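You operate a simulated robot arm through the tools that you are given. There is no shell and no other tool. Be economical: measure what you need, move in short steps, check, and stop when the job is done.

You run a simulated robot arm. Do the job below in one go: nothing can be reset, and whatever is moved stays where it is left.

TASK
Switch the white rocker switch on. Take the small guide block and leave it on top of the blue reel on the top of the parts bench. Fetch the white roll from the top of the parts bench and stand it on the grey panel. Put one of the blue caps from the top of the parts bench on the top of the service cabinet. Do these in any order. Set down upright: small guide block, white roll.

It is judged by the outcome, as a careful person would: the job done as asked, and still so three seconds after it is handed in. It fails if anything else is knocked over, pushed out of place, dropped, spilled or broken. Lids that push on must go on centred and level and be pressed home; caps that screw on are set level and turned clockwise until they are tight.

THE ROBOT
A 7-joint arm with a two-finger parallel gripper on a trunk, on a base that drives. Base frame: it is fixed to the floor where the robot stands at the start and does not move with it; the origin is under the middle of the robot, x ahead of it, y to its left, z up; the surface under the hand at the start is at about z = 860. Units: mm, degrees, N and s.
Its first joint turns from -166.0 to 166.0 degrees. Places, roughly: blue cap (4x4x3 cm) [400, 800, 900]; blue reel (8x8x8 cm) [100, 900, 900]; grey panel (9x12x1 cm) [100, 1400, 900]; small guide block [500, 750, 750]; top of the service cabinet (52x19 cm) [1280, 60, 800]; white rocker switch [800, 0, 800]; white roll (8x8x17 cm) [200, 1200, 900]. Payload 3.43 kg.
The TCP is the grasp point between the finger pads, 30 mm short of the fingertips. In the tool frame z runs along the fingers and y along their closing line. Largest opening 94 mm; finger width 28, thickness 10; the body of the gripper, 50 by 96 mm, starts 55 mm behind the TCP.
Orientation is that of the tool frame in the base frame, as a unit quaternion [x, y, z, w]. With the fingers straight down and closing along the base's y, the tool's x points along the base's -x, its y along +y and its z along -z.

THE INTERFACE
- The arm moves only by the tool step_arm. Its argument "commands" is a list that holds one entry, the list of rows, each a list of 7 numbers: the shift along the base's x, y, z in mm, then the turn, a rotation vector about the base's x, y, z in degrees, then the opening, from 0 (shut) to 1 (fully open). In form: [[[dx, dy, dz, wx, wy, wz, grip], ...]]. A call has 1 to 20 rows; each row shifts and turns the commanded pose from where the row before left it. Rows are played at 5 a second. More than 50 mm and 8.6 degrees between two rows, or a gripper value outside its range, and nothing of the call is played. Where a pose cannot be reached the arm comes as near as it can. A force on the tool above 40 N (or 10 N above the force at the start of the call, whichever is more), or a blocked arm, ends the call early, and 0.2 s more pass. The fingers move at their own pace (about 45 mm/s each) and stop on an object; they squeeze with about 36 N. The grip force told is the motor's: it shows also when the fingers shut on nothing. Time passes only in rows, and 0.2 s behind the last, so rows that do not move let the fingers close. It gives the time, the measured TCP pose, the force on the tool (base axes), the opening and the grip force at its end, in the units of the frame above (readings bear some noise), with the torque about the TCP (base axes, N m) and any sound that the robot's microphone picked up.
- Cameras (640 x 400 px; columns grow to the right, rows downward): "scene" is now at [471.7, 282.2, 1219.4]; the picture's right is [0.82, -0.58, -0.00], its down [-0.38, -0.54, -0.76] and it looks along [0.44, 0.62, -0.66] (base axes); focal length 214 px, centre (320, 200). "wrist" rides on the gripper at [76, 14, -103] in the tool frame; the picture's right is [-0.18, 0.98, 0.00], its down [-0.75, -0.14, -0.64] and it looks along [-0.63, -0.12, 0.77] (tool axes); focal length 243 px, centre (320, 200). There is no depth. A picture from a camera that has moved, and an enlarged one, comes with that camera's place and axes in the base frame and with its lens.
- get_image(camera): a new picture of that camera. No time passes.
- raise_lower(by): slides the trunk up (or, below 0, down) by that many mm; the arm and the scene camera ride with it, the base frame stays. It gives what a move gives, with no picture.
- drive_base(legs): drives the robot by 1 to 6 legs, each [ahead, left, turn to the left] in mm, mm and degrees, along the robot's own axes; the way and the turn of a leg run together, so that a leg with both is an arc; at most 1500 mm and 180 degrees a leg. The arm and the cameras ride along, it lands a little off, and it stops where it bumps. It gives what a move gives.
- turn_head(pan, tilt): turns the head with the scene camera to pan (to the left, within 103 degrees either way) and tilt (down, from -29 to 69), counted from straight ahead of the robot. It gives what a move gives.
- enlarge(camera, box): a new picture of the part [left, top, right, bottom] of that camera's present view, enlarged. No time passes.
- hand_in(): hands the job in; it is judged then, once.

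Work in short steps. Places have to be worked out from the pictures, the camera data and where the tool is seen: move nearer, look again, correct. Check each grasp and each placing, and mend what went wrong. You have 165 turns and 108 pictures in all, those below and enlarged ones among them. Open the gripper and draw the arm clear of the work before you hand the job in, unless the task says otherwise.

The tools are called after ">>>" as a command line: name --argument value ..., lists and objects as JSON in quotes. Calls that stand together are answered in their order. step_arm: Moves the arm, as the interface text tells. Its arguments: {"type":"object","properties":{"commands":{"type":"array","items":{"type":"array","items":{"type":"array","items":{"type":"number"}}}}},"required":["commands"]} The other tools are called the same way: raise_lower (by) slides the trunk up or down; drive_base (legs) drives the base; turn_head (pan, tilt) turns the head that bears the scene camera; get_image (camera) takes a picture; enlarge (camera, box) takes an enlarged picture of a part of a camera's view; hand_in () hands the job in.

At the start:

```text
time_s: 0.0
position: [454.6, 359.0, 1105.1]
tcp_rot: [0.001, 1.0, 0.001, 0.0]
contact_force: [-0.4, 0.0, 0.5]
wrist_torque: [-0.02, -0.04, 0.02]
gripper_width: 94.1
gripper_force: 0.0
trunk travel left (down, up): [-325.0, 165.0]
robot x, y, heading: [2.3, 3.3, -0.1]
head pan, tilt: [56.3, 39.3]
```

scene: 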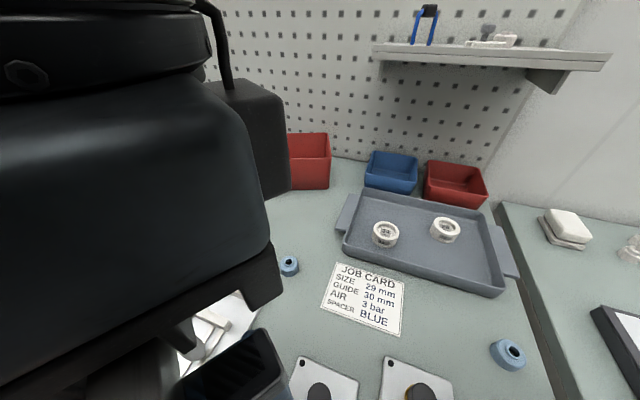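
wrist: 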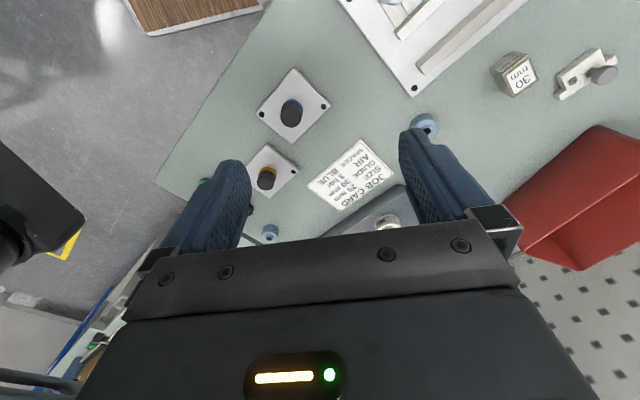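

The arm blocks much of the scene view, so I look around with the head first.

>>> turn_head --pan 90 --tilt 30

>>> get_image --camera "scene"

>>> turn_head --pan 0 --tilt 35

>>> get_image --camera "scene"

```text
time_s: 1.0
position: [455.3, 359.6, 1105.7]
tcp_rot: [-0.001, 1.0, 0.001, 0.0]
contact_force: [0.2, -0.2, 0.1]
wrist_torque: [0.0, -0.04, 0.02]
gripper_width: 94.2
gripper_force: 0.1
trunk travel left (down, up): [-325.0, 165.0]
robot x, y, heading: [-0.2, -2.8, -0.1]
head pan, tilt: [90.0, 30.0]
```

```text
105 pictures are left
camera scene: at [423.8, 302.7, 1232.8], right [1.0, -0.01, 0.0], down [0.0, -0.53, -0.85], along [0.01, 0.85, -0.53], focal length 214 px, centre (320, 200)
```

scene: 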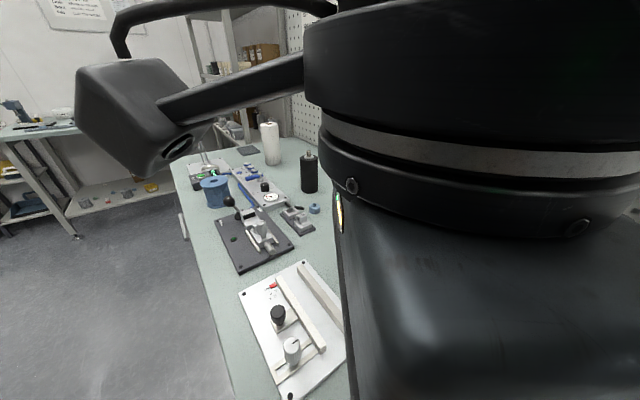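

```text
time_s: 2.6
position: [456.4, 359.3, 1107.2]
tcp_rot: [0.002, 1.0, 0.001, 0.0]
contact_force: [-0.5, 0.0, 0.6]
wrist_torque: [-0.01, -0.02, 0.0]
gripper_width: 94.0
gripper_force: 0.0
trunk travel left (down, up): [-325.0, 165.0]
robot x, y, heading: [-1.6, -0.6, -0.1]
head pan, tilt: [0.0, 35.0]
```

```text
104 pictures are left
camera scene: at [507.4, 220.9, 1219.9], right [0.09, -1.0, 0.0], down [-0.65, -0.06, -0.76], along [0.76, 0.07, -0.65], focal length 214 px, centre (320, 200)
```

scene: 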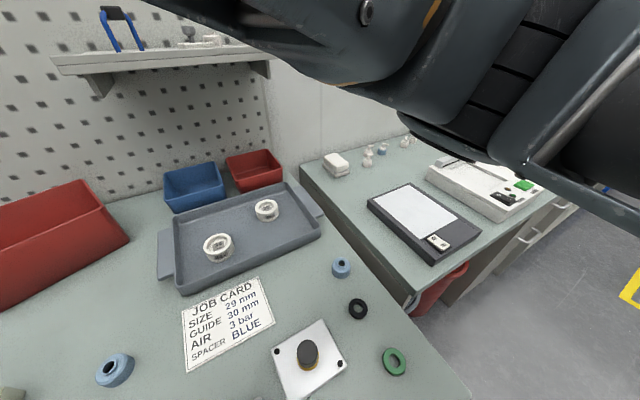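

Let me zoom in on the right-hand parts of this view.

>>> enlarge --camera "scene" --box '[300, 120, 560, 282]'

>>> enlarge --camera "scene" --box '[60, 240, 316, 400]'

>>> enlarge --camera "wrist" --box '[380, 0, 640, 162]'

```text
2.46 times, centred on (430, 201) of scene
camera zoom: at [507.4, 220.9, 1219.9], right [0.09, -1.0, 0.0], down [-0.65, -0.06, -0.76], along [0.76, 0.07, -0.65], focal length 528 px, centre (49, 198)
```

zoom: 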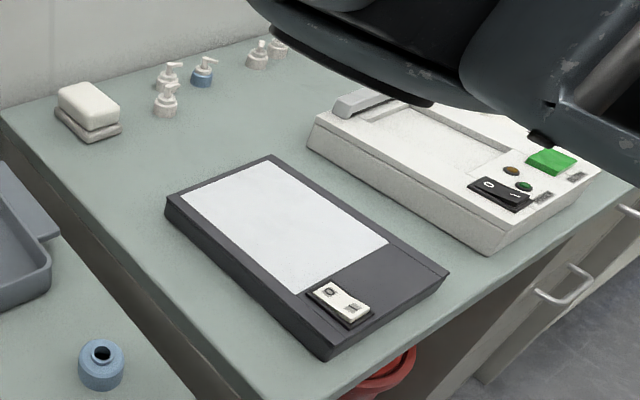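

```text
2.50 times, centred on (188, 320) of scene
camera zoom: at [507.4, 220.9, 1219.9], right [0.09, -1.0, 0.0], down [-0.65, -0.06, -0.76], along [0.76, 0.07, -0.65], focal length 536 px, centre (650, -100)
```

zoom: 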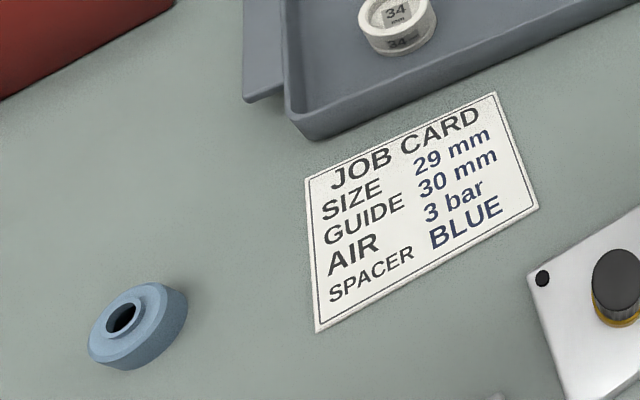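

```text
2.46 times, centred on (510, 81) of wrist
camera zoom: at [379.7, 374.4, 1209.8], right [0.19, 0.98, 0.0], down [0.75, -0.15, 0.64], along [0.63, -0.12, -0.77], focal length 597 px, centre (-148, 493)
```

zoom: 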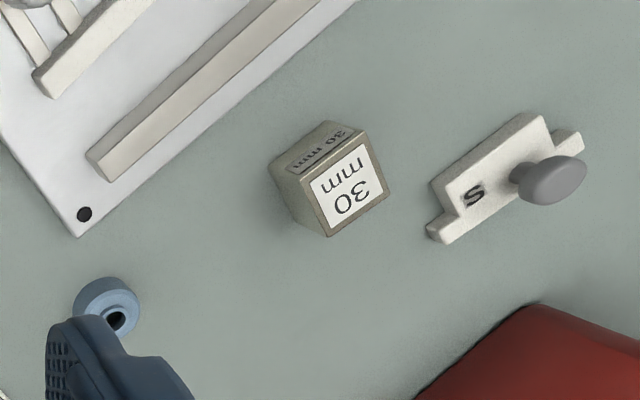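

The white rocker sits on the black box at right; the S-marked knobbed block and a 30 mm cube lie on the bench. The bench front edge runs at about 33° to me, so I turn to face it and slide along it.

>>> drive_base --legs '[[0, 0, 33.5], [0, 280, 0]]'

>>> turn_head --pan 10 --tilt 45

>>> get_image --camera "scene"

>>> get_image --camera "wrist"

```text
time_s: 6.2
position: [21.5, 786.1, 1107.6]
tcp_rot: [-0.292, 0.956, 0.001, 0.0]
contact_force: [1.0, -0.2, 0.1]
wrist_torque: [-0.02, 0.01, 0.0]
gripper_width: 94.0
gripper_force: 0.0
trunk travel left (down, up): [-325.0, 165.0]
robot x, y, heading: [-155.2, 233.2, 33.6]
head pan, tilt: [0.0, 35.0]
```

```text
time_s: 6.9
position: [20.9, 785.7, 1105.5]
tcp_rot: [-0.291, 0.957, 0.0, -0.001]
contact_force: [-0.2, 0.3, 0.2]
wrist_torque: [0.0, -0.04, -0.02]
gripper_width: 94.2
gripper_force: 0.0
trunk travel left (down, up): [-325.0, 165.0]
robot x, y, heading: [-155.1, 235.2, 33.9]
head pan, tilt: [10.0, 45.0]
```

```text
100 pictures are left
camera scene: at [134.8, 701.9, 1213.5], right [0.69, -0.72, 0.0], down [-0.51, -0.49, -0.71], along [0.51, 0.49, -0.71], focal length 214 px, centre (320, 200)
```

scene: 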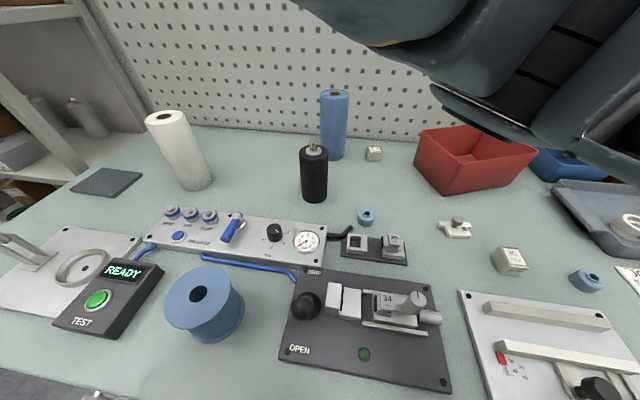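

```text
99 pictures are left
camera wrist: at [-49.6, 755.8, 1209.4], right [-0.39, 0.92, 0.0], down [0.71, 0.3, 0.64], along [0.59, 0.25, -0.77], focal length 243 px, centre (320, 200)
```

wrist: 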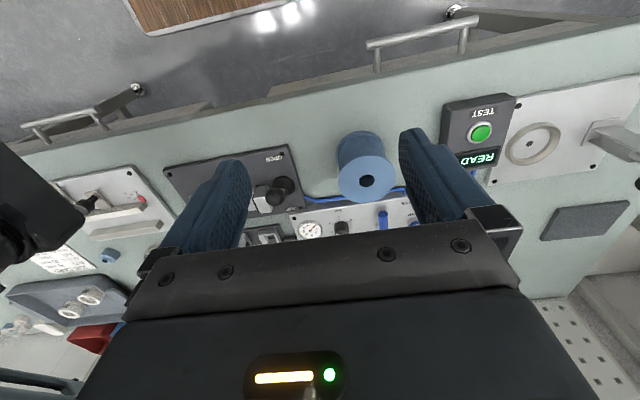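

Very useful view. Zooming on the middle items to identify the guide block and caps.

>>> enlarge --camera "scene" --box '[280, 140, 480, 265]'

>>> enlarge --camera "scene" --box '[430, 200, 640, 331]'

>>> enlarge --camera "scene" --box '[60, 90, 340, 350]'

>>> enlarge --camera "scene" --box '[270, 220, 470, 400]'

```text
3.20 times, centred on (380, 202) of scene
camera zoom: at [134.8, 701.9, 1213.5], right [0.69, -0.72, 0.0], down [-0.51, -0.49, -0.71], along [0.51, 0.49, -0.71], focal length 686 px, centre (128, 192)
```

zoom: 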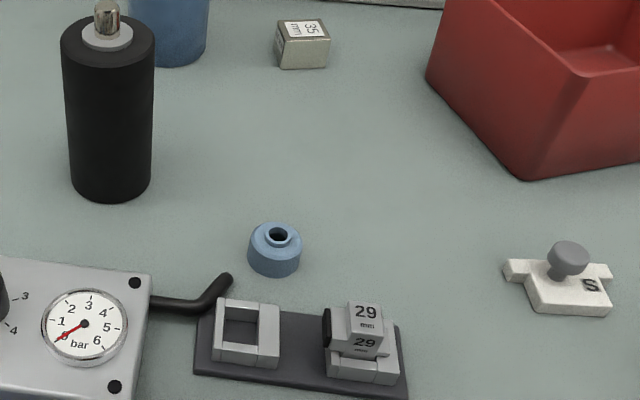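

```text
3.05 times, centred on (535, 266) of scene
camera zoom: at [134.8, 701.9, 1213.5], right [0.69, -0.72, 0.0], down [-0.51, -0.49, -0.71], along [0.51, 0.49, -0.71], focal length 654 px, centre (-335, 0)
```

zoom: 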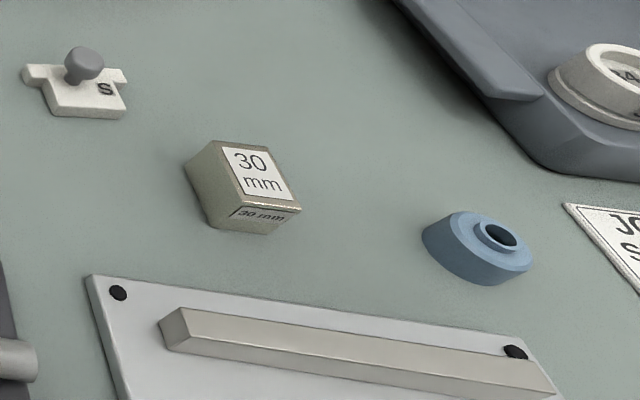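

```text
1.54 times, centred on (200, 220) of scene
camera zoom: at [134.8, 701.9, 1213.5], right [0.69, -0.72, 0.0], down [-0.51, -0.49, -0.71], along [0.51, 0.49, -0.71], focal length 330 px, centre (505, 169)
```

zoom: 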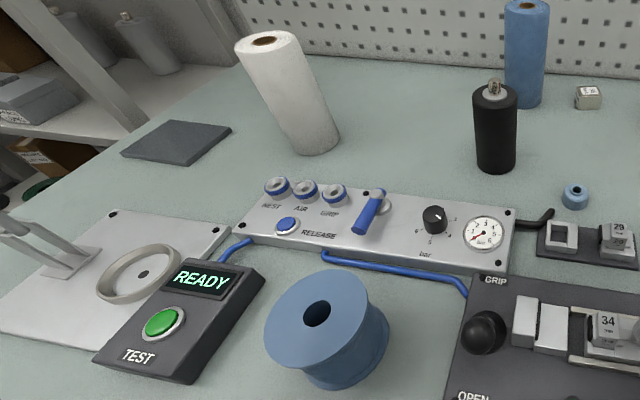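

```text
2.22 times, centred on (370, 310) of scene
camera zoom: at [134.8, 701.9, 1213.5], right [0.69, -0.72, 0.0], down [-0.51, -0.49, -0.71], along [0.51, 0.49, -0.71], focal length 477 px, centre (209, -44)
```

zoom: 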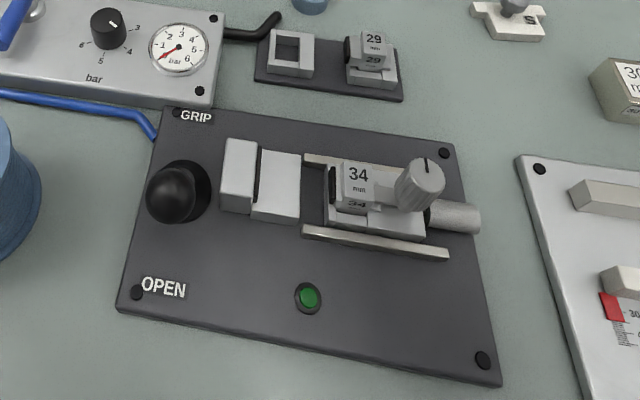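

The S‑marked knobbed block best fits the "small guide block" (about [512, 684]); the cap at about [405, 831] matches the listed place. I move the hand to look at the S block closely.

>>> step_arm --commands '[[[36, -24, 0, 0, 0, 0, 1], [36, -24, 0, 0, 0, 0, 1], [36, -24, 0, 0, 0, 0, 1], [36, -24, 0, 0, 0, 0, 1], [36, -24, 0, 0, 0, 0, 1], [36, -24, 0, 0, 0, 0, 1], [36, -24, 0, 0, 0, 0, 1], [36, -24, 0, 0, 0, 0, 1], [36, -22, 0, 0, 0, 0, 1]]]'

>>> get_image --camera "wrist"

>>> get_image --camera "scene"

```text
time_s: 7.4
position: [57.4, 765.9, 1106.6]
tcp_rot: [-0.29, 0.957, 0.006, -0.005]
contact_force: [-18.2, 30.1, -3.1]
wrist_torque: [-3.18, -1.82, 0.58]
gripper_width: 94.1
gripper_force: 0.0
trunk travel left (down, up): [-325.0, 165.0]
robot x, y, heading: [-154.1, 233.7, 33.8]
head pan, tilt: [10.0, 45.0]
stopped in row 2: the force on the tool passed its limit at 127 N (the readings are from after the stop); the commanded pose is now the measured one
```

```text
94 pictures are left
camera wrist: at [-13.3, 735.0, 1210.9], right [-0.39, 0.92, 0.01], down [0.71, 0.29, 0.63], along [0.58, 0.26, -0.77], focal length 243 px, centre (320, 200)
```

wrist: 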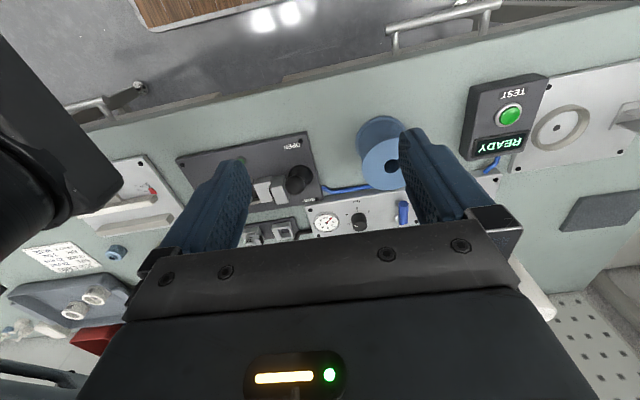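

```text
93 pictures are left
camera scene: at [136.9, 699.6, 1213.4], right [0.67, -0.75, 0.0], down [-0.53, -0.47, -0.71], along [0.53, 0.47, -0.71], focal length 214 px, centre (320, 200)
```

scene: 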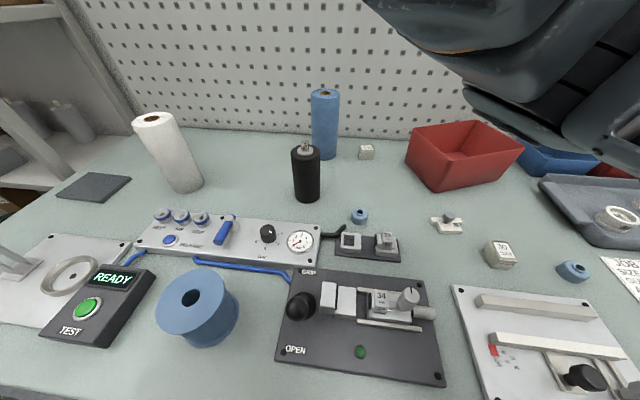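

The hand bumped my own head, which sits to the hand's right. I back off left, then go around in front of the head at far radius.

>>> step_arm --commands '[[[-11, 17, 0, 0, 0, 0, 1], [-11, 17, 0, 0, 0, 0, 1], [37, 25, 0, 0, 0, 0, 1], [37, 25, 0, 0, 0, 0, 1], [37, 25, 0, 0, 0, 0, 1], [37, 25, 0, 0, 0, 0, 1], [37, 25, 0, 0, 0, 0, 1], [37, 25, 0, 0, 0, 0, 1]]]'

>>> get_image --camera "scene"

```text
time_s: 9.2
position: [254.5, 947.6, 1110.3]
tcp_rot: [-0.289, 0.957, 0.005, -0.005]
contact_force: [-0.2, -0.2, 0.4]
wrist_torque: [0.01, -0.01, 0.0]
gripper_width: 94.0
gripper_force: 0.1
trunk travel left (down, up): [-325.0, 165.0]
robot x, y, heading: [-154.8, 231.0, 34.0]
head pan, tilt: [10.0, 45.0]
```

```text
92 pictures are left
camera scene: at [134.9, 701.6, 1213.5], right [0.69, -0.72, 0.0], down [-0.51, -0.49, -0.71], along [0.51, 0.49, -0.71], focal length 214 px, centre (320, 200)
```

scene: 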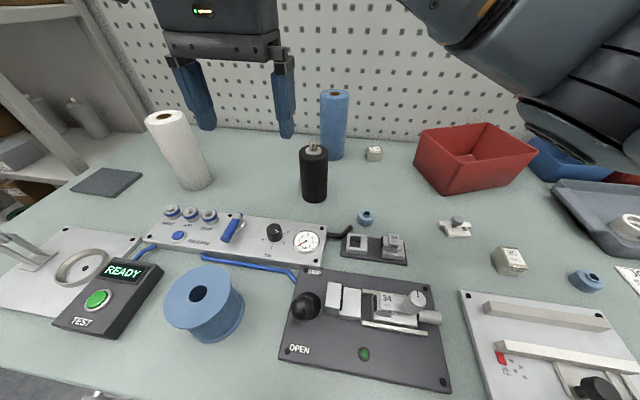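

Clear now. I move right in front of the head toward the S block to view it.

>>> step_arm --commands '[[[20, -37, 0, 0, 0, 0, 1], [20, -37, 0, 0, 0, 0, 1], [20, -37, 0, 0, 0, 0, 1], [20, -37, 0, 0, 0, 0, 1], [20, -37, 0, 0, 0, 0, 1], [20, -37, 0, 0, 0, 0, 1], [20, -37, 0, 0, 0, 0, 1], [20, -37, 0, 0, 0, 0, 1], [20, -37, -30, 0, 0, 0, 1], [0, 0, -40, 0, 0, 0, 1], [0, 0, -30, 0, 0, 0, 1]]]'

>>> get_image --camera "wrist"

>>> get_image --camera "scene"

```text
refused: row 9 steps farther than a row can; nothing moved
```

```text
91 pictures are left
camera wrist: at [184.5, 916.4, 1212.8], right [-0.39, 0.92, 0.01], down [0.71, 0.3, 0.64], along [0.58, 0.26, -0.77], focal length 243 px, centre (320, 200)
```

wrist: 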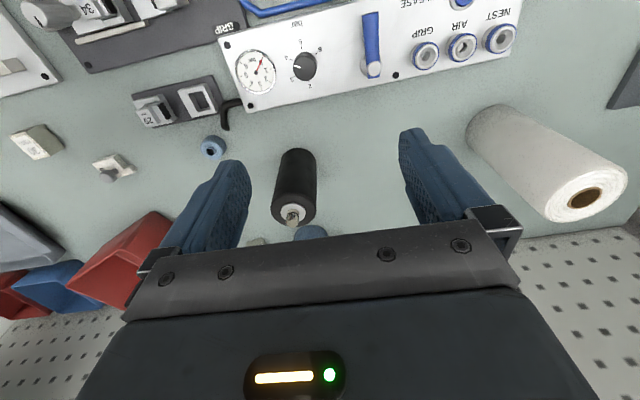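

```text
90 pictures are left
camera scene: at [134.9, 701.6, 1213.5], right [0.69, -0.72, 0.0], down [-0.51, -0.49, -0.71], along [0.51, 0.49, -0.71], focal length 214 px, centre (320, 200)
```

scene: 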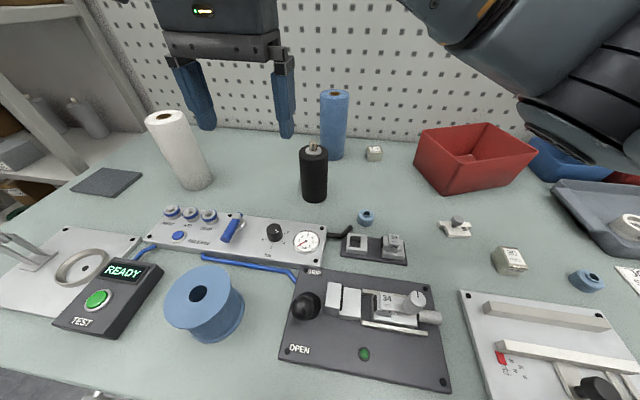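

>>> step_arm --commands '[[[20, -37, 0, 0, 0, 0, 1], [20, -37, 0, 0, 0, 0, 1], [20, -37, 0, 0, 0, 0, 1], [20, -37, 0, 0, 0, 0, 1], [20, -37, 0, 0, 0, 0, 1], [20, -37, 0, 0, 0, 0, 1], [20, -37, 0, 0, 0, 0, 1], [20, -37, 0, 0, 0, 0, 1], [0, 0, -40, 0, 0, 0, 1], [0, 0, -40, 0, 0, 0, 1], [0, 0, -20, 0, 0, 0, 1]]]'

>>> get_image --camera "wrist"

>>> get_image --camera "scene"

```text
time_s: 11.6
position: [416.6, 650.0, 1008.4]
tcp_rot: [-0.289, 0.957, 0.005, -0.004]
contact_force: [0.0, 0.2, 0.5]
wrist_torque: [-0.02, -0.02, -0.04]
gripper_width: 93.9
gripper_force: 0.0
trunk travel left (down, up): [-325.0, 165.0]
robot x, y, heading: [-154.1, 233.1, 34.0]
head pan, tilt: [10.0, 45.0]
```

```text
89 pictures are left
camera wrist: at [345.4, 620.1, 1111.3], right [-0.39, 0.92, 0.01], down [0.71, 0.29, 0.64], along [0.58, 0.26, -0.77], focal length 243 px, centre (320, 200)
```

wrist: 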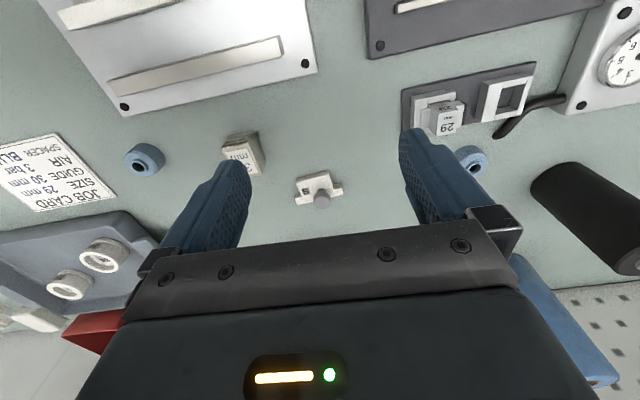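

```text
88 pictures are left
camera scene: at [135.1, 701.5, 1213.6], right [0.69, -0.72, 0.0], down [-0.51, -0.49, -0.71], along [0.51, 0.49, -0.71], focal length 214 px, centre (320, 200)
```

scene: 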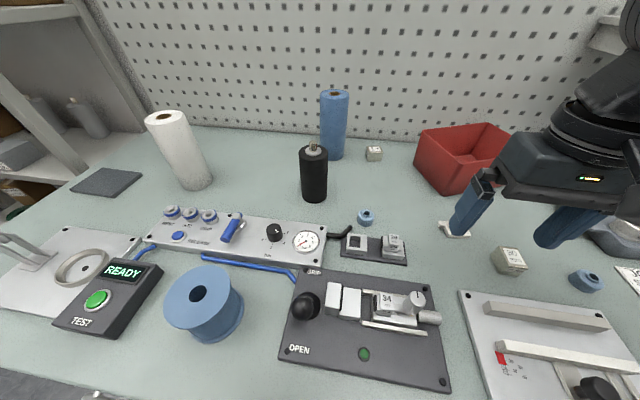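

>>> enlarge --camera "wrist" --box '[270, 150, 370, 220]'

```text
5.71 times, centred on (320, 185) of wrist
camera zoom: at [345.4, 620.1, 1111.3], right [-0.39, 0.92, 0.01], down [0.71, 0.29, 0.64], along [0.58, 0.26, -0.77], focal length 1386 px, centre (320, 286)
```

zoom: 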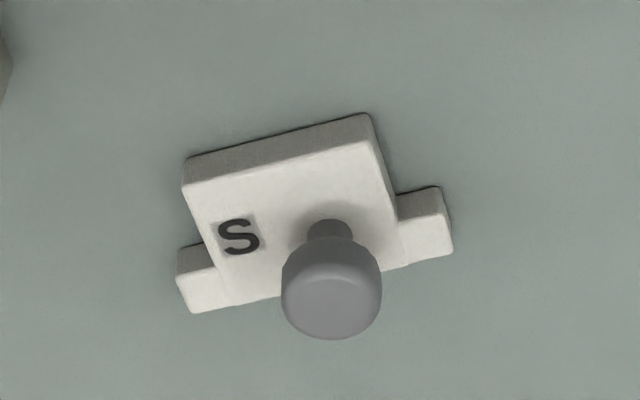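

The S block is T-shaped (~41–60 mm wide, 32 mm deep) with a ~20 mm knob, its axis at about [511, 692]. It's nearly aligned with my fingers, so I'll take the knob; first hover above it.

>>> step_arm --commands '[[[32, 14, -18, 0, 0, 0, 1], [32, 14, -20, 0, 0, 0, 1], [30, 14, -20, 0, 0, 0, 1], [0, 0, 0, 0, 0, 0, 1]]]'

>>> get_image --camera "wrist"

```text
time_s: 12.6
position: [511.0, 695.8, 950.3]
tcp_rot: [-0.289, 0.957, 0.005, -0.004]
contact_force: [-0.8, 0.1, -0.7]
wrist_torque: [0.01, 0.01, -0.02]
gripper_width: 94.0
gripper_force: 0.2
trunk travel left (down, up): [-325.0, 165.0]
robot x, y, heading: [-152.9, 233.2, 34.0]
head pan, tilt: [10.0, 45.0]
```

```text
86 pictures are left
camera wrist: at [440.6, 664.5, 1054.4], right [-0.39, 0.92, 0.01], down [0.71, 0.29, 0.64], along [0.58, 0.26, -0.77], focal length 243 px, centre (320, 200)
```

wrist: 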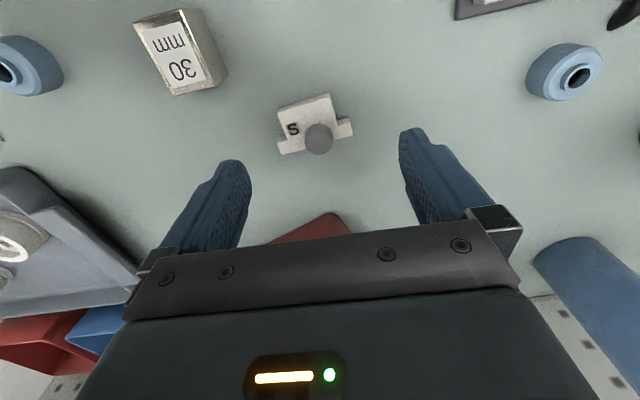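

Knob is right below the TCP (within ~3 mm). Descend and close on the knob.

>>> step_arm --commands '[[[-2, -2, -22, 0, 0, 0, 1], [0, 0, -21, 0, 0, 0, 1], [0, 0, 0, 0, 0, 0, 1]]]'

>>> enlarge --camera "wrist" --box '[220, 100, 420, 225]'

>>> enlarge --camera "scene" --box '[380, 150, 540, 250]'

```text
time_s: 13.4
position: [507.5, 693.0, 906.9]
tcp_rot: [-0.289, 0.957, 0.005, -0.004]
contact_force: [0.1, -0.1, 0.5]
wrist_torque: [0.04, -0.01, 0.01]
gripper_width: 93.9
gripper_force: 0.1
trunk travel left (down, up): [-325.0, 165.0]
robot x, y, heading: [-151.3, 234.1, 33.8]
head pan, tilt: [10.0, 45.0]
```

```text
3.20 times, centred on (320, 162) of wrist
camera zoom: at [438.3, 662.2, 1009.4], right [-0.39, 0.92, 0.01], down [0.71, 0.29, 0.64], along [0.58, 0.26, -0.77], focal length 776 px, centre (320, 320)
```

zoom: 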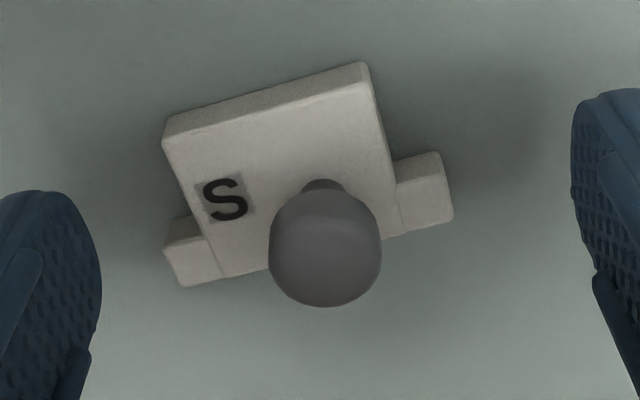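

```text
4.00 times, centred on (460, 200) of scene
camera zoom: at [135.1, 701.6, 1213.5], right [0.69, -0.72, 0.0], down [-0.51, -0.49, -0.71], along [0.51, 0.49, -0.71], focal length 858 px, centre (-240, 200)
```

zoom: 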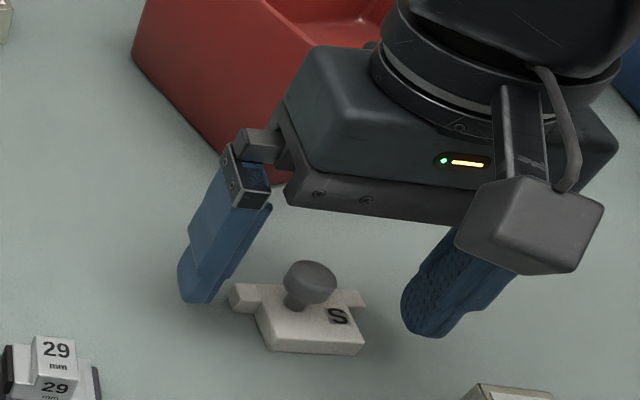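

Well centred. Close on the knob and lift a little.

>>> step_arm --commands '[[[0, 0, 0, 0, 0, 0, 0], [0, 0, 0, 0, 0, 0, 0], [0, 0, 0, 0, 0, 0, 0], [0, 0, 0, 0, 0, 0, 0], [0, 0, 0, 0, 0, 0, 0], [0, 0, 15, 0, 0, 0, 0], [0, 0, 40, 0, 0, 0, 0], [0, 0, 40, 0, 0, 0, 0]]]'

>>> get_image --camera "wrist"

>>> get_image --camera "scene"

```text
time_s: 15.2
position: [508.0, 693.3, 1003.1]
tcp_rot: [-0.29, 0.957, 0.005, -0.006]
contact_force: [0.3, -1.4, -0.7]
wrist_torque: [0.04, 0.03, 0.0]
gripper_width: 19.1
gripper_force: 35.3
trunk travel left (down, up): [-325.0, 165.0]
robot x, y, heading: [-155.9, 231.5, 34.1]
head pan, tilt: [10.0, 45.0]
```

```text
83 pictures are left
camera wrist: at [438.5, 662.0, 1105.2], right [-0.39, 0.92, 0.01], down [0.71, 0.3, 0.64], along [0.58, 0.26, -0.77], focal length 243 px, centre (320, 200)
```

wrist: 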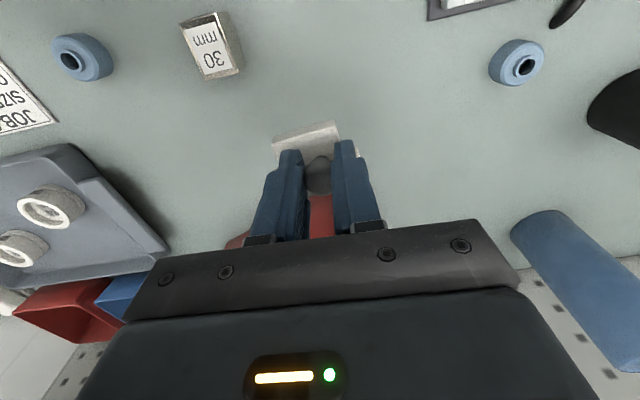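

```text
82 pictures are left
camera scene: at [135.2, 701.8, 1213.3], right [0.69, -0.72, 0.0], down [-0.51, -0.49, -0.71], along [0.51, 0.49, -0.71], focal length 214 px, centre (320, 200)
```

scene: 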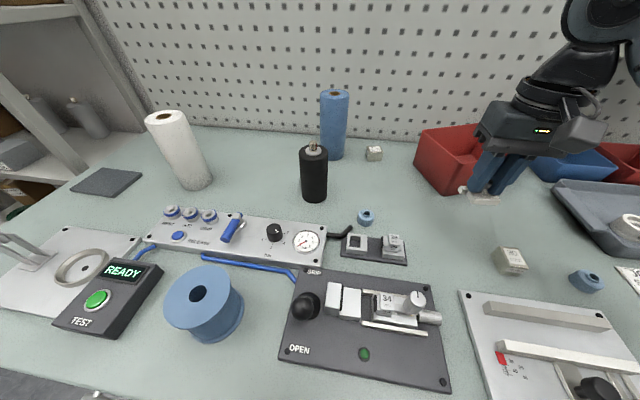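

Grip is good (19 mm). Now carry it around the front of the head to above the blue reel at about [107, 886].

>>> step_arm --commands '[[[0, 0, 40, 0, 0, 0, 0], [0, 0, 40, 0, 0, 0, 0], [-30, 31, 0, 0, 0, 0, 0], [-30, 31, 0, 0, 0, 0, 0], [-30, 31, 0, 0, 0, 0, 0], [-30, 31, 0, 0, 0, 0, 0], [-30, 31, 0, 0, 0, 0, 0], [-30, 31, 0, 0, 0, 0, 0], [-30, 31, 0, 0, 0, 0, 0], [-30, 31, 0, 0, 0, 0, 0], [-31, 34, 0, 0, 0, 0, 0]]]'

>>> get_image --camera "wrist"

```text
time_s: 17.6
position: [238.4, 972.3, 1082.5]
tcp_rot: [-0.287, 0.958, 0.004, -0.005]
contact_force: [1.0, 0.1, -1.0]
wrist_torque: [-0.01, 0.05, 0.01]
gripper_width: 19.3
gripper_force: 36.3
trunk travel left (down, up): [-325.0, 165.0]
robot x, y, heading: [-154.0, 231.8, 33.7]
head pan, tilt: [10.0, 45.0]
```

```text
81 pictures are left
camera wrist: at [167.2, 942.0, 1185.1], right [-0.39, 0.92, 0.01], down [0.71, 0.29, 0.64], along [0.58, 0.25, -0.77], focal length 243 px, centre (320, 200)
```

wrist: 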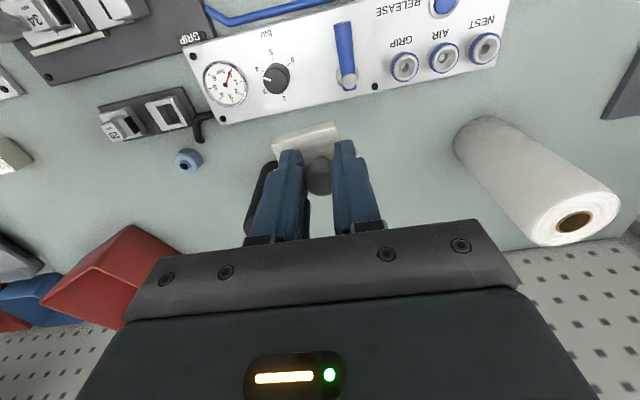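

>>> step_arm --commands '[[[-33, -22, 0, 0, 0, 0, 0], [-33, -22, 0, 0, 0, 0, 0], [-33, -21, 0, 0, 0, 0, 0], [-33, -21, 0, 0, 0, 0, 0], [0, 0, 0, 0, 0, 0, 0]]]'

>>> get_image --camera "wrist"

>>> get_image --camera "scene"

```text
time_s: 18.8
position: [107.5, 886.5, 1078.8]
tcp_rot: [-0.289, 0.957, 0.005, -0.005]
contact_force: [-0.2, 0.3, -1.0]
wrist_torque: [0.02, 0.0, 0.0]
gripper_width: 19.2
gripper_force: 35.8
trunk travel left (down, up): [-325.0, 165.0]
robot x, y, heading: [-154.6, 233.3, 33.9]
head pan, tilt: [10.0, 45.0]
```

```text
80 pictures are left
camera wrist: at [37.4, 855.4, 1182.1], right [-0.39, 0.92, 0.01], down [0.71, 0.3, 0.64], along [0.58, 0.26, -0.77], focal length 243 px, centre (320, 200)
```

wrist: 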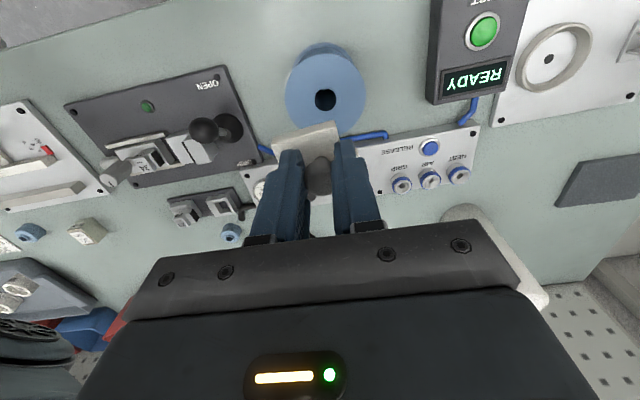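

```text
79 pictures are left
camera scene: at [135.2, 701.7, 1213.5], right [0.69, -0.72, 0.0], down [-0.51, -0.49, -0.71], along [0.51, 0.49, -0.71], focal length 214 px, centre (320, 200)
```

scene: 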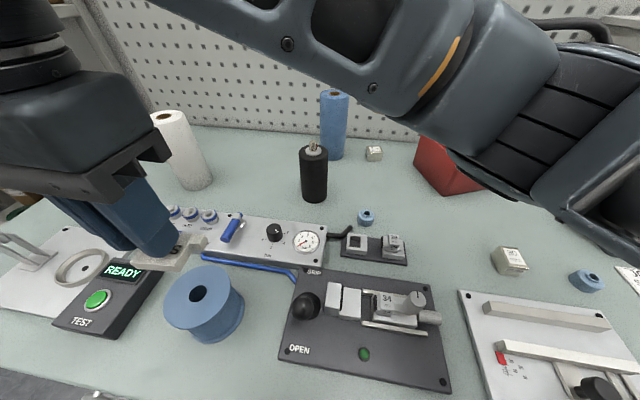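

Hole of the reel seen at about [102, 891]. Shift slightly and descend part way.

>>> step_arm --commands '[[[-5, 4, -25, 0, 0, 0, 0], [0, 0, -25, 0, 0, 0, 0], [0, 0, -15, 0, 0, 0, 0], [0, 0, 0, 0, 0, 0, 0]]]'

>>> get_image --camera "wrist"

>>> get_image --camera "scene"

```text
time_s: 19.8
position: [102.3, 890.5, 1017.2]
tcp_rot: [-0.29, 0.957, 0.006, -0.005]
contact_force: [-0.4, -0.2, 0.5]
wrist_torque: [0.01, 0.0, 0.03]
gripper_width: 19.1
gripper_force: 36.2
trunk travel left (down, up): [-325.0, 165.0]
robot x, y, heading: [-157.2, 233.4, 33.9]
head pan, tilt: [10.0, 45.0]
```

```text
78 pictures are left
camera wrist: at [32.2, 859.9, 1119.3], right [-0.39, 0.92, 0.01], down [0.71, 0.29, 0.64], along [0.58, 0.26, -0.77], focal length 243 px, centre (320, 200)
```

wrist: 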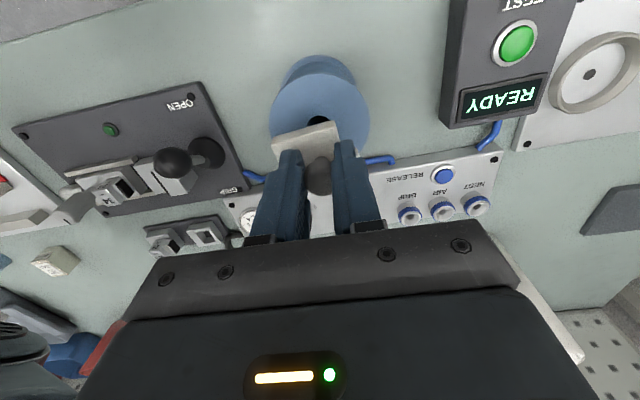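

```text
77 pictures are left
camera scene: at [135.0, 701.7, 1213.5], right [0.69, -0.72, 0.0], down [-0.51, -0.49, -0.71], along [0.51, 0.49, -0.71], focal length 214 px, centre (320, 200)
```

scene: 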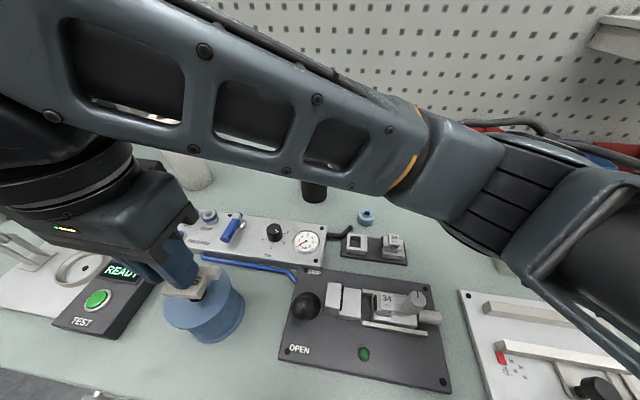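

Reel centre ≈ [98, 890]. Shift a little and descend to just above the reel top.

>>> step_arm --commands '[[[-4, -1, -12, 0, 0, 0, 0], [0, 0, -10, 0, 0, 0, 0], [0, 0, 0, 0, 0, 0, 0]]]'

>>> enlarge --camera "scene" --box '[120, 220, 280, 350]'

>>> enlarge --camera "wrist" --box '[220, 30, 420, 230]'

```text
time_s: 20.6
position: [98.7, 890.9, 995.5]
tcp_rot: [-0.289, 0.957, 0.005, -0.005]
contact_force: [0.2, 0.3, 0.5]
wrist_torque: [0.0, -0.01, 0.0]
gripper_width: 19.1
gripper_force: 36.2
trunk travel left (down, up): [-325.0, 165.0]
robot x, y, heading: [-156.2, 234.2, 33.9]
head pan, tilt: [10.0, 45.0]
```

```text
3.08 times, centred on (200, 285) of scene
camera zoom: at [135.1, 701.7, 1213.5], right [0.69, -0.72, 0.0], down [-0.51, -0.49, -0.71], along [0.51, 0.49, -0.71], focal length 660 px, centre (689, -62)
```

zoom: 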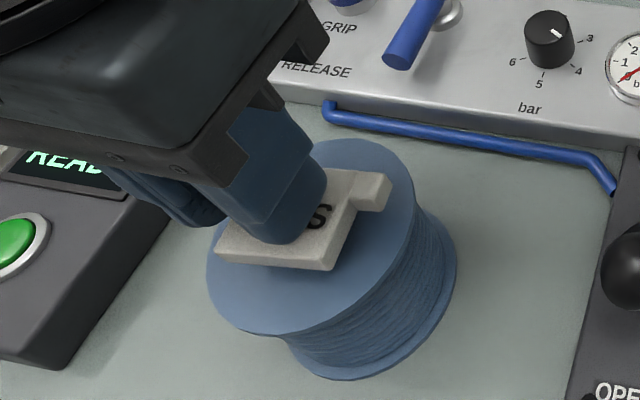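

```text
2.00 times, centred on (320, 130) of wrist
camera zoom: at [28.2, 861.3, 1098.4], right [-0.39, 0.92, 0.01], down [0.71, 0.3, 0.64], along [0.58, 0.26, -0.77], focal length 485 px, centre (320, 340)
```

zoom: 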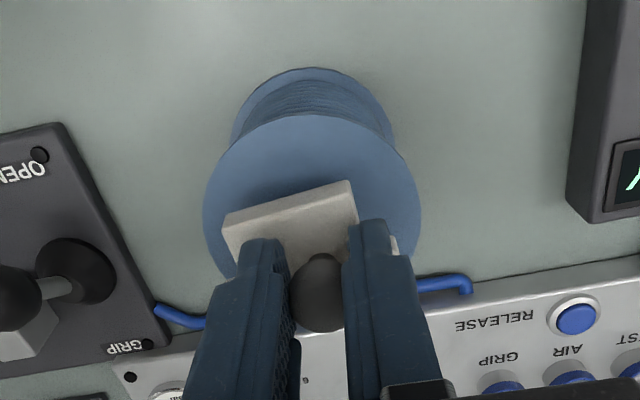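

Triangulating both views puts the reel top at z≈925, centre ≈[100, 890]: TCP is centred. Continue down in small steps.

>>> step_arm --commands '[[[0, 0, -8, 0, 0, 0, 0], [0, 0, -6, 0, 0, 0, 0], [0, 0, 0, 0, 0, 0, 0]]]'

>>> enlarge --camera "scene" --box '[120, 220, 280, 350]'

```text
time_s: 21.4
position: [98.6, 891.2, 981.3]
tcp_rot: [-0.289, 0.957, 0.005, -0.005]
contact_force: [0.4, -0.6, 5.7]
wrist_torque: [0.02, 0.0, 0.02]
gripper_width: 19.1
gripper_force: 36.1
trunk travel left (down, up): [-325.0, 165.0]
robot x, y, heading: [-156.7, 232.7, 33.6]
head pan, tilt: [10.0, 45.0]
```

```text
3.08 times, centred on (200, 285) of scene
camera zoom: at [135.1, 701.6, 1213.6], right [0.69, -0.72, 0.0], down [-0.51, -0.49, -0.71], along [0.51, 0.49, -0.71], focal length 660 px, centre (689, -62)
```

zoom: 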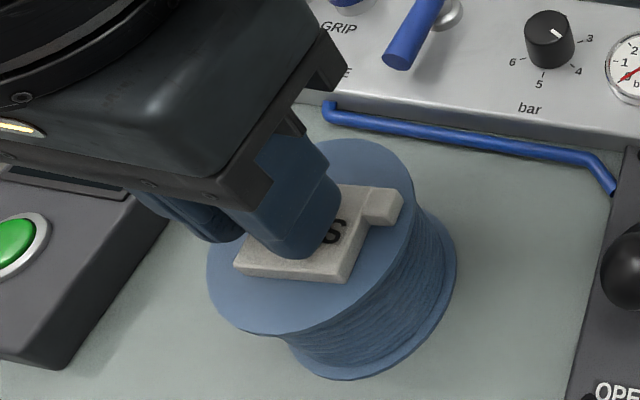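

Contact felt (5.7 N) and the block sits centred on the flange. Release gently and rise.

>>> step_arm --commands '[[[0, 0, 0, 0, 0, 0, 0.4], [0, 0, 0, 0, 0, 0, 0.5], [0, 0, 0, 0, 0, 0, 0.5], [0, 0, 20, 0, 0, 0, 0.5], [0, 0, 40, 0, 0, 0, 0.5], [0, 0, 40, 0, 0, 0, 0.5]]]'

>>> get_image --camera "wrist"

>>> enlarge --camera "scene" --box '[120, 220, 280, 350]'

```text
time_s: 22.8
position: [100.4, 890.1, 1079.8]
tcp_rot: [-0.288, 0.958, 0.005, -0.006]
contact_force: [-0.1, 0.5, -0.6]
wrist_torque: [-0.04, -0.01, 0.02]
gripper_width: 47.1
gripper_force: 0.2
trunk travel left (down, up): [-325.0, 165.0]
robot x, y, heading: [-158.5, 232.3, 34.1]
head pan, tilt: [10.0, 45.0]
```

```text
73 pictures are left
camera wrist: at [29.4, 860.2, 1184.4], right [-0.39, 0.92, 0.01], down [0.71, 0.29, 0.63], along [0.58, 0.25, -0.77], focal length 243 px, centre (320, 200)
```

wrist: 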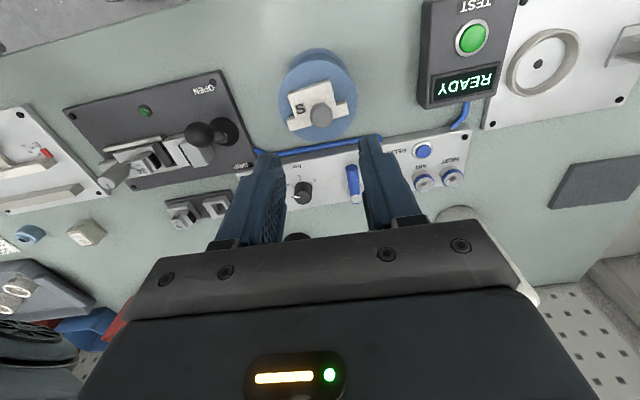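

```text
3.08 times, centred on (200, 285) of scene
camera zoom: at [135.2, 701.8, 1213.3], right [0.69, -0.72, 0.0], down [-0.51, -0.49, -0.71], along [0.51, 0.49, -0.71], focal length 660 px, centre (689, -62)
```

zoom: 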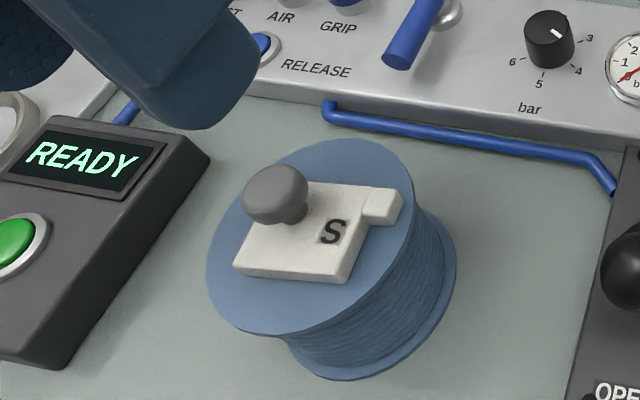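

Block is upright on the reel. Now bring the arm back front‑centre and higher, then drive left along the bench toward the white roll.

>>> step_arm --commands '[[[35, 22, 20, 0, 0, 0, 1], [35, 22, 20, 0, 0, 0, 1], [35, 22, 20, 0, 0, 0, 1], [35, 22, 10, 0, 0, 0, 1], [27, -38, 0, 0, 0, 0, 1], [27, -38, 0, 0, 0, 0, 1], [27, -38, 0, 0, 0, 0, 1], [27, -38, 0, 0, 0, 0, 1], [27, -38, 0, 0, 0, 0, 1], [27, -38, 0, 0, 0, 0, 1], [27, -38, 0, 0, 0, 0, 1]]]'

>>> drive_base --legs '[[0, 640, 0]]'

>>> get_image --camera "scene"

>>> get_image --camera "wrist"

```text
time_s: 25.2
position: [426.5, 715.1, 1150.2]
tcp_rot: [-0.29, 0.957, 0.004, -0.004]
contact_force: [-0.6, -0.3, -0.1]
wrist_torque: [-0.04, -0.03, -0.01]
gripper_width: 94.0
gripper_force: 0.0
trunk travel left (down, up): [-325.0, 165.0]
robot x, y, heading: [-156.4, 230.0, 34.0]
head pan, tilt: [10.0, 45.0]
```

```text
time_s: 28.8
position: [64.2, 1253.3, 1150.4]
tcp_rot: [-0.289, 0.957, 0.005, -0.005]
contact_force: [-0.1, -0.1, 0.8]
wrist_torque: [-0.02, -0.02, 0.01]
gripper_width: 94.1
gripper_force: 0.1
trunk travel left (down, up): [-325.0, 165.0]
robot x, y, heading: [-519.5, 772.6, 34.0]
head pan, tilt: [10.0, 45.0]
```

```text
71 pictures are left
camera scene: at [-227.7, 1241.1, 1213.5], right [0.69, -0.72, 0.0], down [-0.51, -0.49, -0.71], along [0.51, 0.49, -0.71], focal length 214 px, centre (320, 200)
```

scene: 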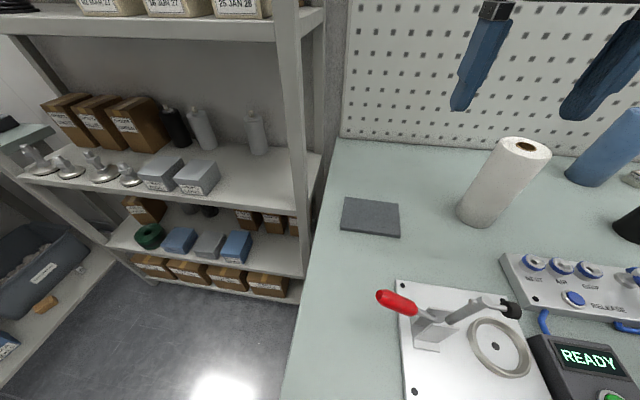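

```text
70 pictures are left
camera wrist: at [-6.4, 1222.8, 1253.5], right [-0.39, 0.92, 0.01], down [0.71, 0.3, 0.64], along [0.58, 0.26, -0.77], focal length 243 px, centre (320, 200)
```

wrist: 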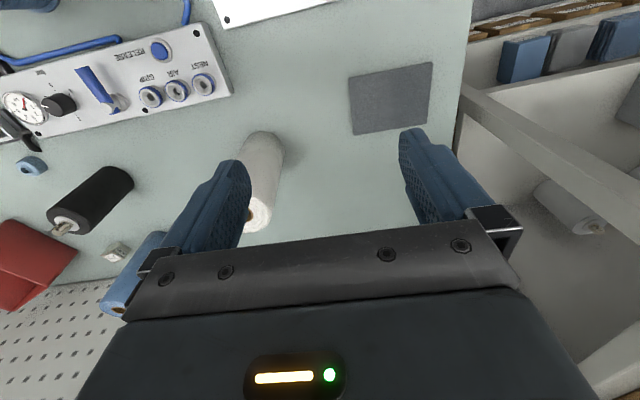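

Roll ≈ [234, 1210] (top ≈1025), panel ≈ [60, 1370]. Hover above the roll to centre precisely.

>>> step_arm --commands '[[[43, -11, 0, 0, 0, 0, 1], [43, -11, 0, 0, 0, 0, 1], [42, -11, 0, 0, 0, 0, 1], [42, -10, 0, 0, 0, 0, 1], [0, 0, -40, 0, 0, 0, 1], [0, 0, 0, 0, 0, 0, 1]]]'

>>> get_image --camera "wrist"

>>> get_image --camera "scene"

```text
time_s: 30.2
position: [232.8, 1211.1, 1110.8]
tcp_rot: [-0.289, 0.957, 0.005, -0.004]
contact_force: [0.5, 0.4, 0.6]
wrist_torque: [0.01, 0.0, 0.0]
gripper_width: 94.1
gripper_force: 0.0
trunk travel left (down, up): [-325.0, 165.0]
robot x, y, heading: [-517.4, 771.7, 34.0]
head pan, tilt: [10.0, 45.0]
```

```text
69 pictures are left
camera wrist: at [162.6, 1180.8, 1213.9], right [-0.39, 0.92, 0.01], down [0.71, 0.3, 0.64], along [0.58, 0.26, -0.77], focal length 243 px, centre (320, 200)
```

wrist: 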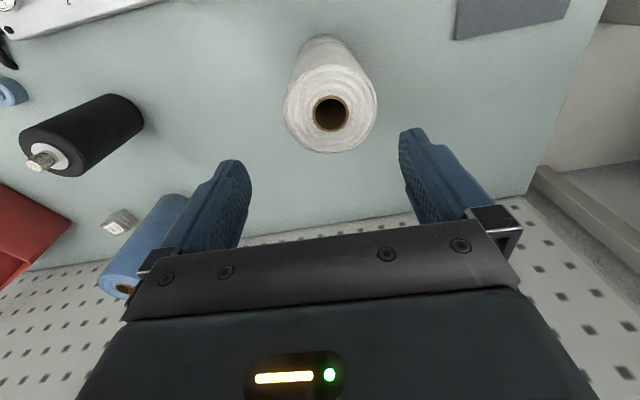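

```text
68 pictures are left
camera scene: at [-227.6, 1241.0, 1213.5], right [0.69, -0.72, 0.0], down [-0.51, -0.49, -0.71], along [0.51, 0.49, -0.71], focal length 214 px, centre (320, 200)
```

scene: 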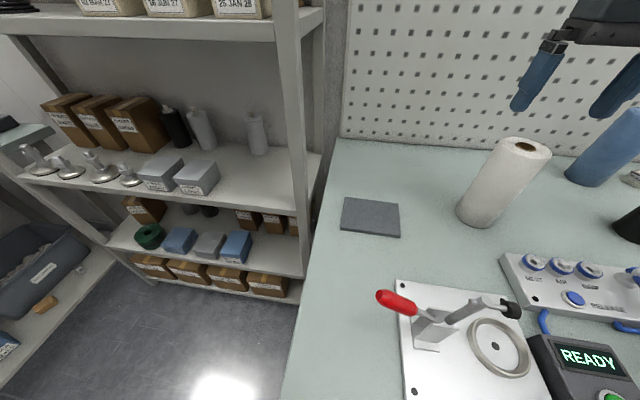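

Roll's top centre is ≈[221, 1217]. Correct and look again from a bit lower.

>>> step_arm --commands '[[[-11, 6, 0, 0, 0, 0, 1], [0, 0, -30, 0, 0, 0, 1], [0, 0, 0, 0, 0, 0, 1]]]'

>>> get_image --camera "wrist"

>>> enlarge --camera "scene" --box '[440, 40, 640, 240]'

```text
time_s: 31.0
position: [224.5, 1215.9, 1080.6]
tcp_rot: [-0.289, 0.957, 0.005, -0.005]
contact_force: [-0.1, 0.4, -0.1]
wrist_torque: [-0.03, -0.01, 0.01]
gripper_width: 93.9
gripper_force: 0.2
trunk travel left (down, up): [-325.0, 165.0]
robot x, y, heading: [-513.5, 773.8, 34.3]
head pan, tilt: [10.0, 45.0]
```

```text
67 pictures are left
camera wrist: at [153.4, 1186.2, 1184.8], right [-0.39, 0.92, 0.01], down [0.71, 0.3, 0.64], along [0.58, 0.26, -0.77], focal length 243 px, centre (320, 200)
```

wrist: 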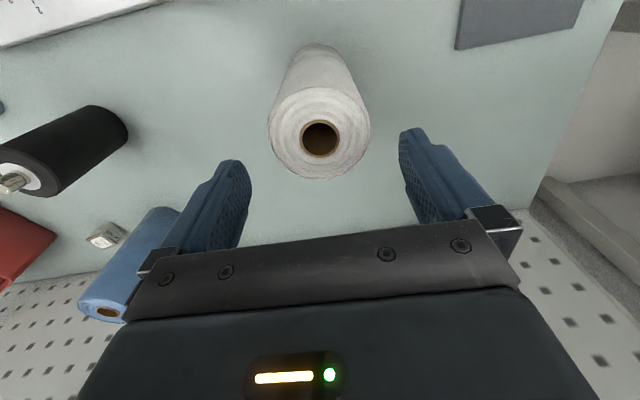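

```text
2.00 times, centred on (540, 140) of scene
camera zoom: at [-227.7, 1241.0, 1213.5], right [0.69, -0.72, 0.0], down [-0.51, -0.49, -0.71], along [0.51, 0.49, -0.71], focal length 429 px, centre (-120, 320)
```

zoom: 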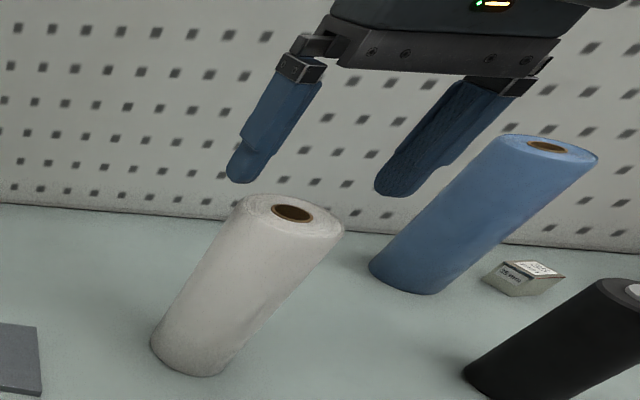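

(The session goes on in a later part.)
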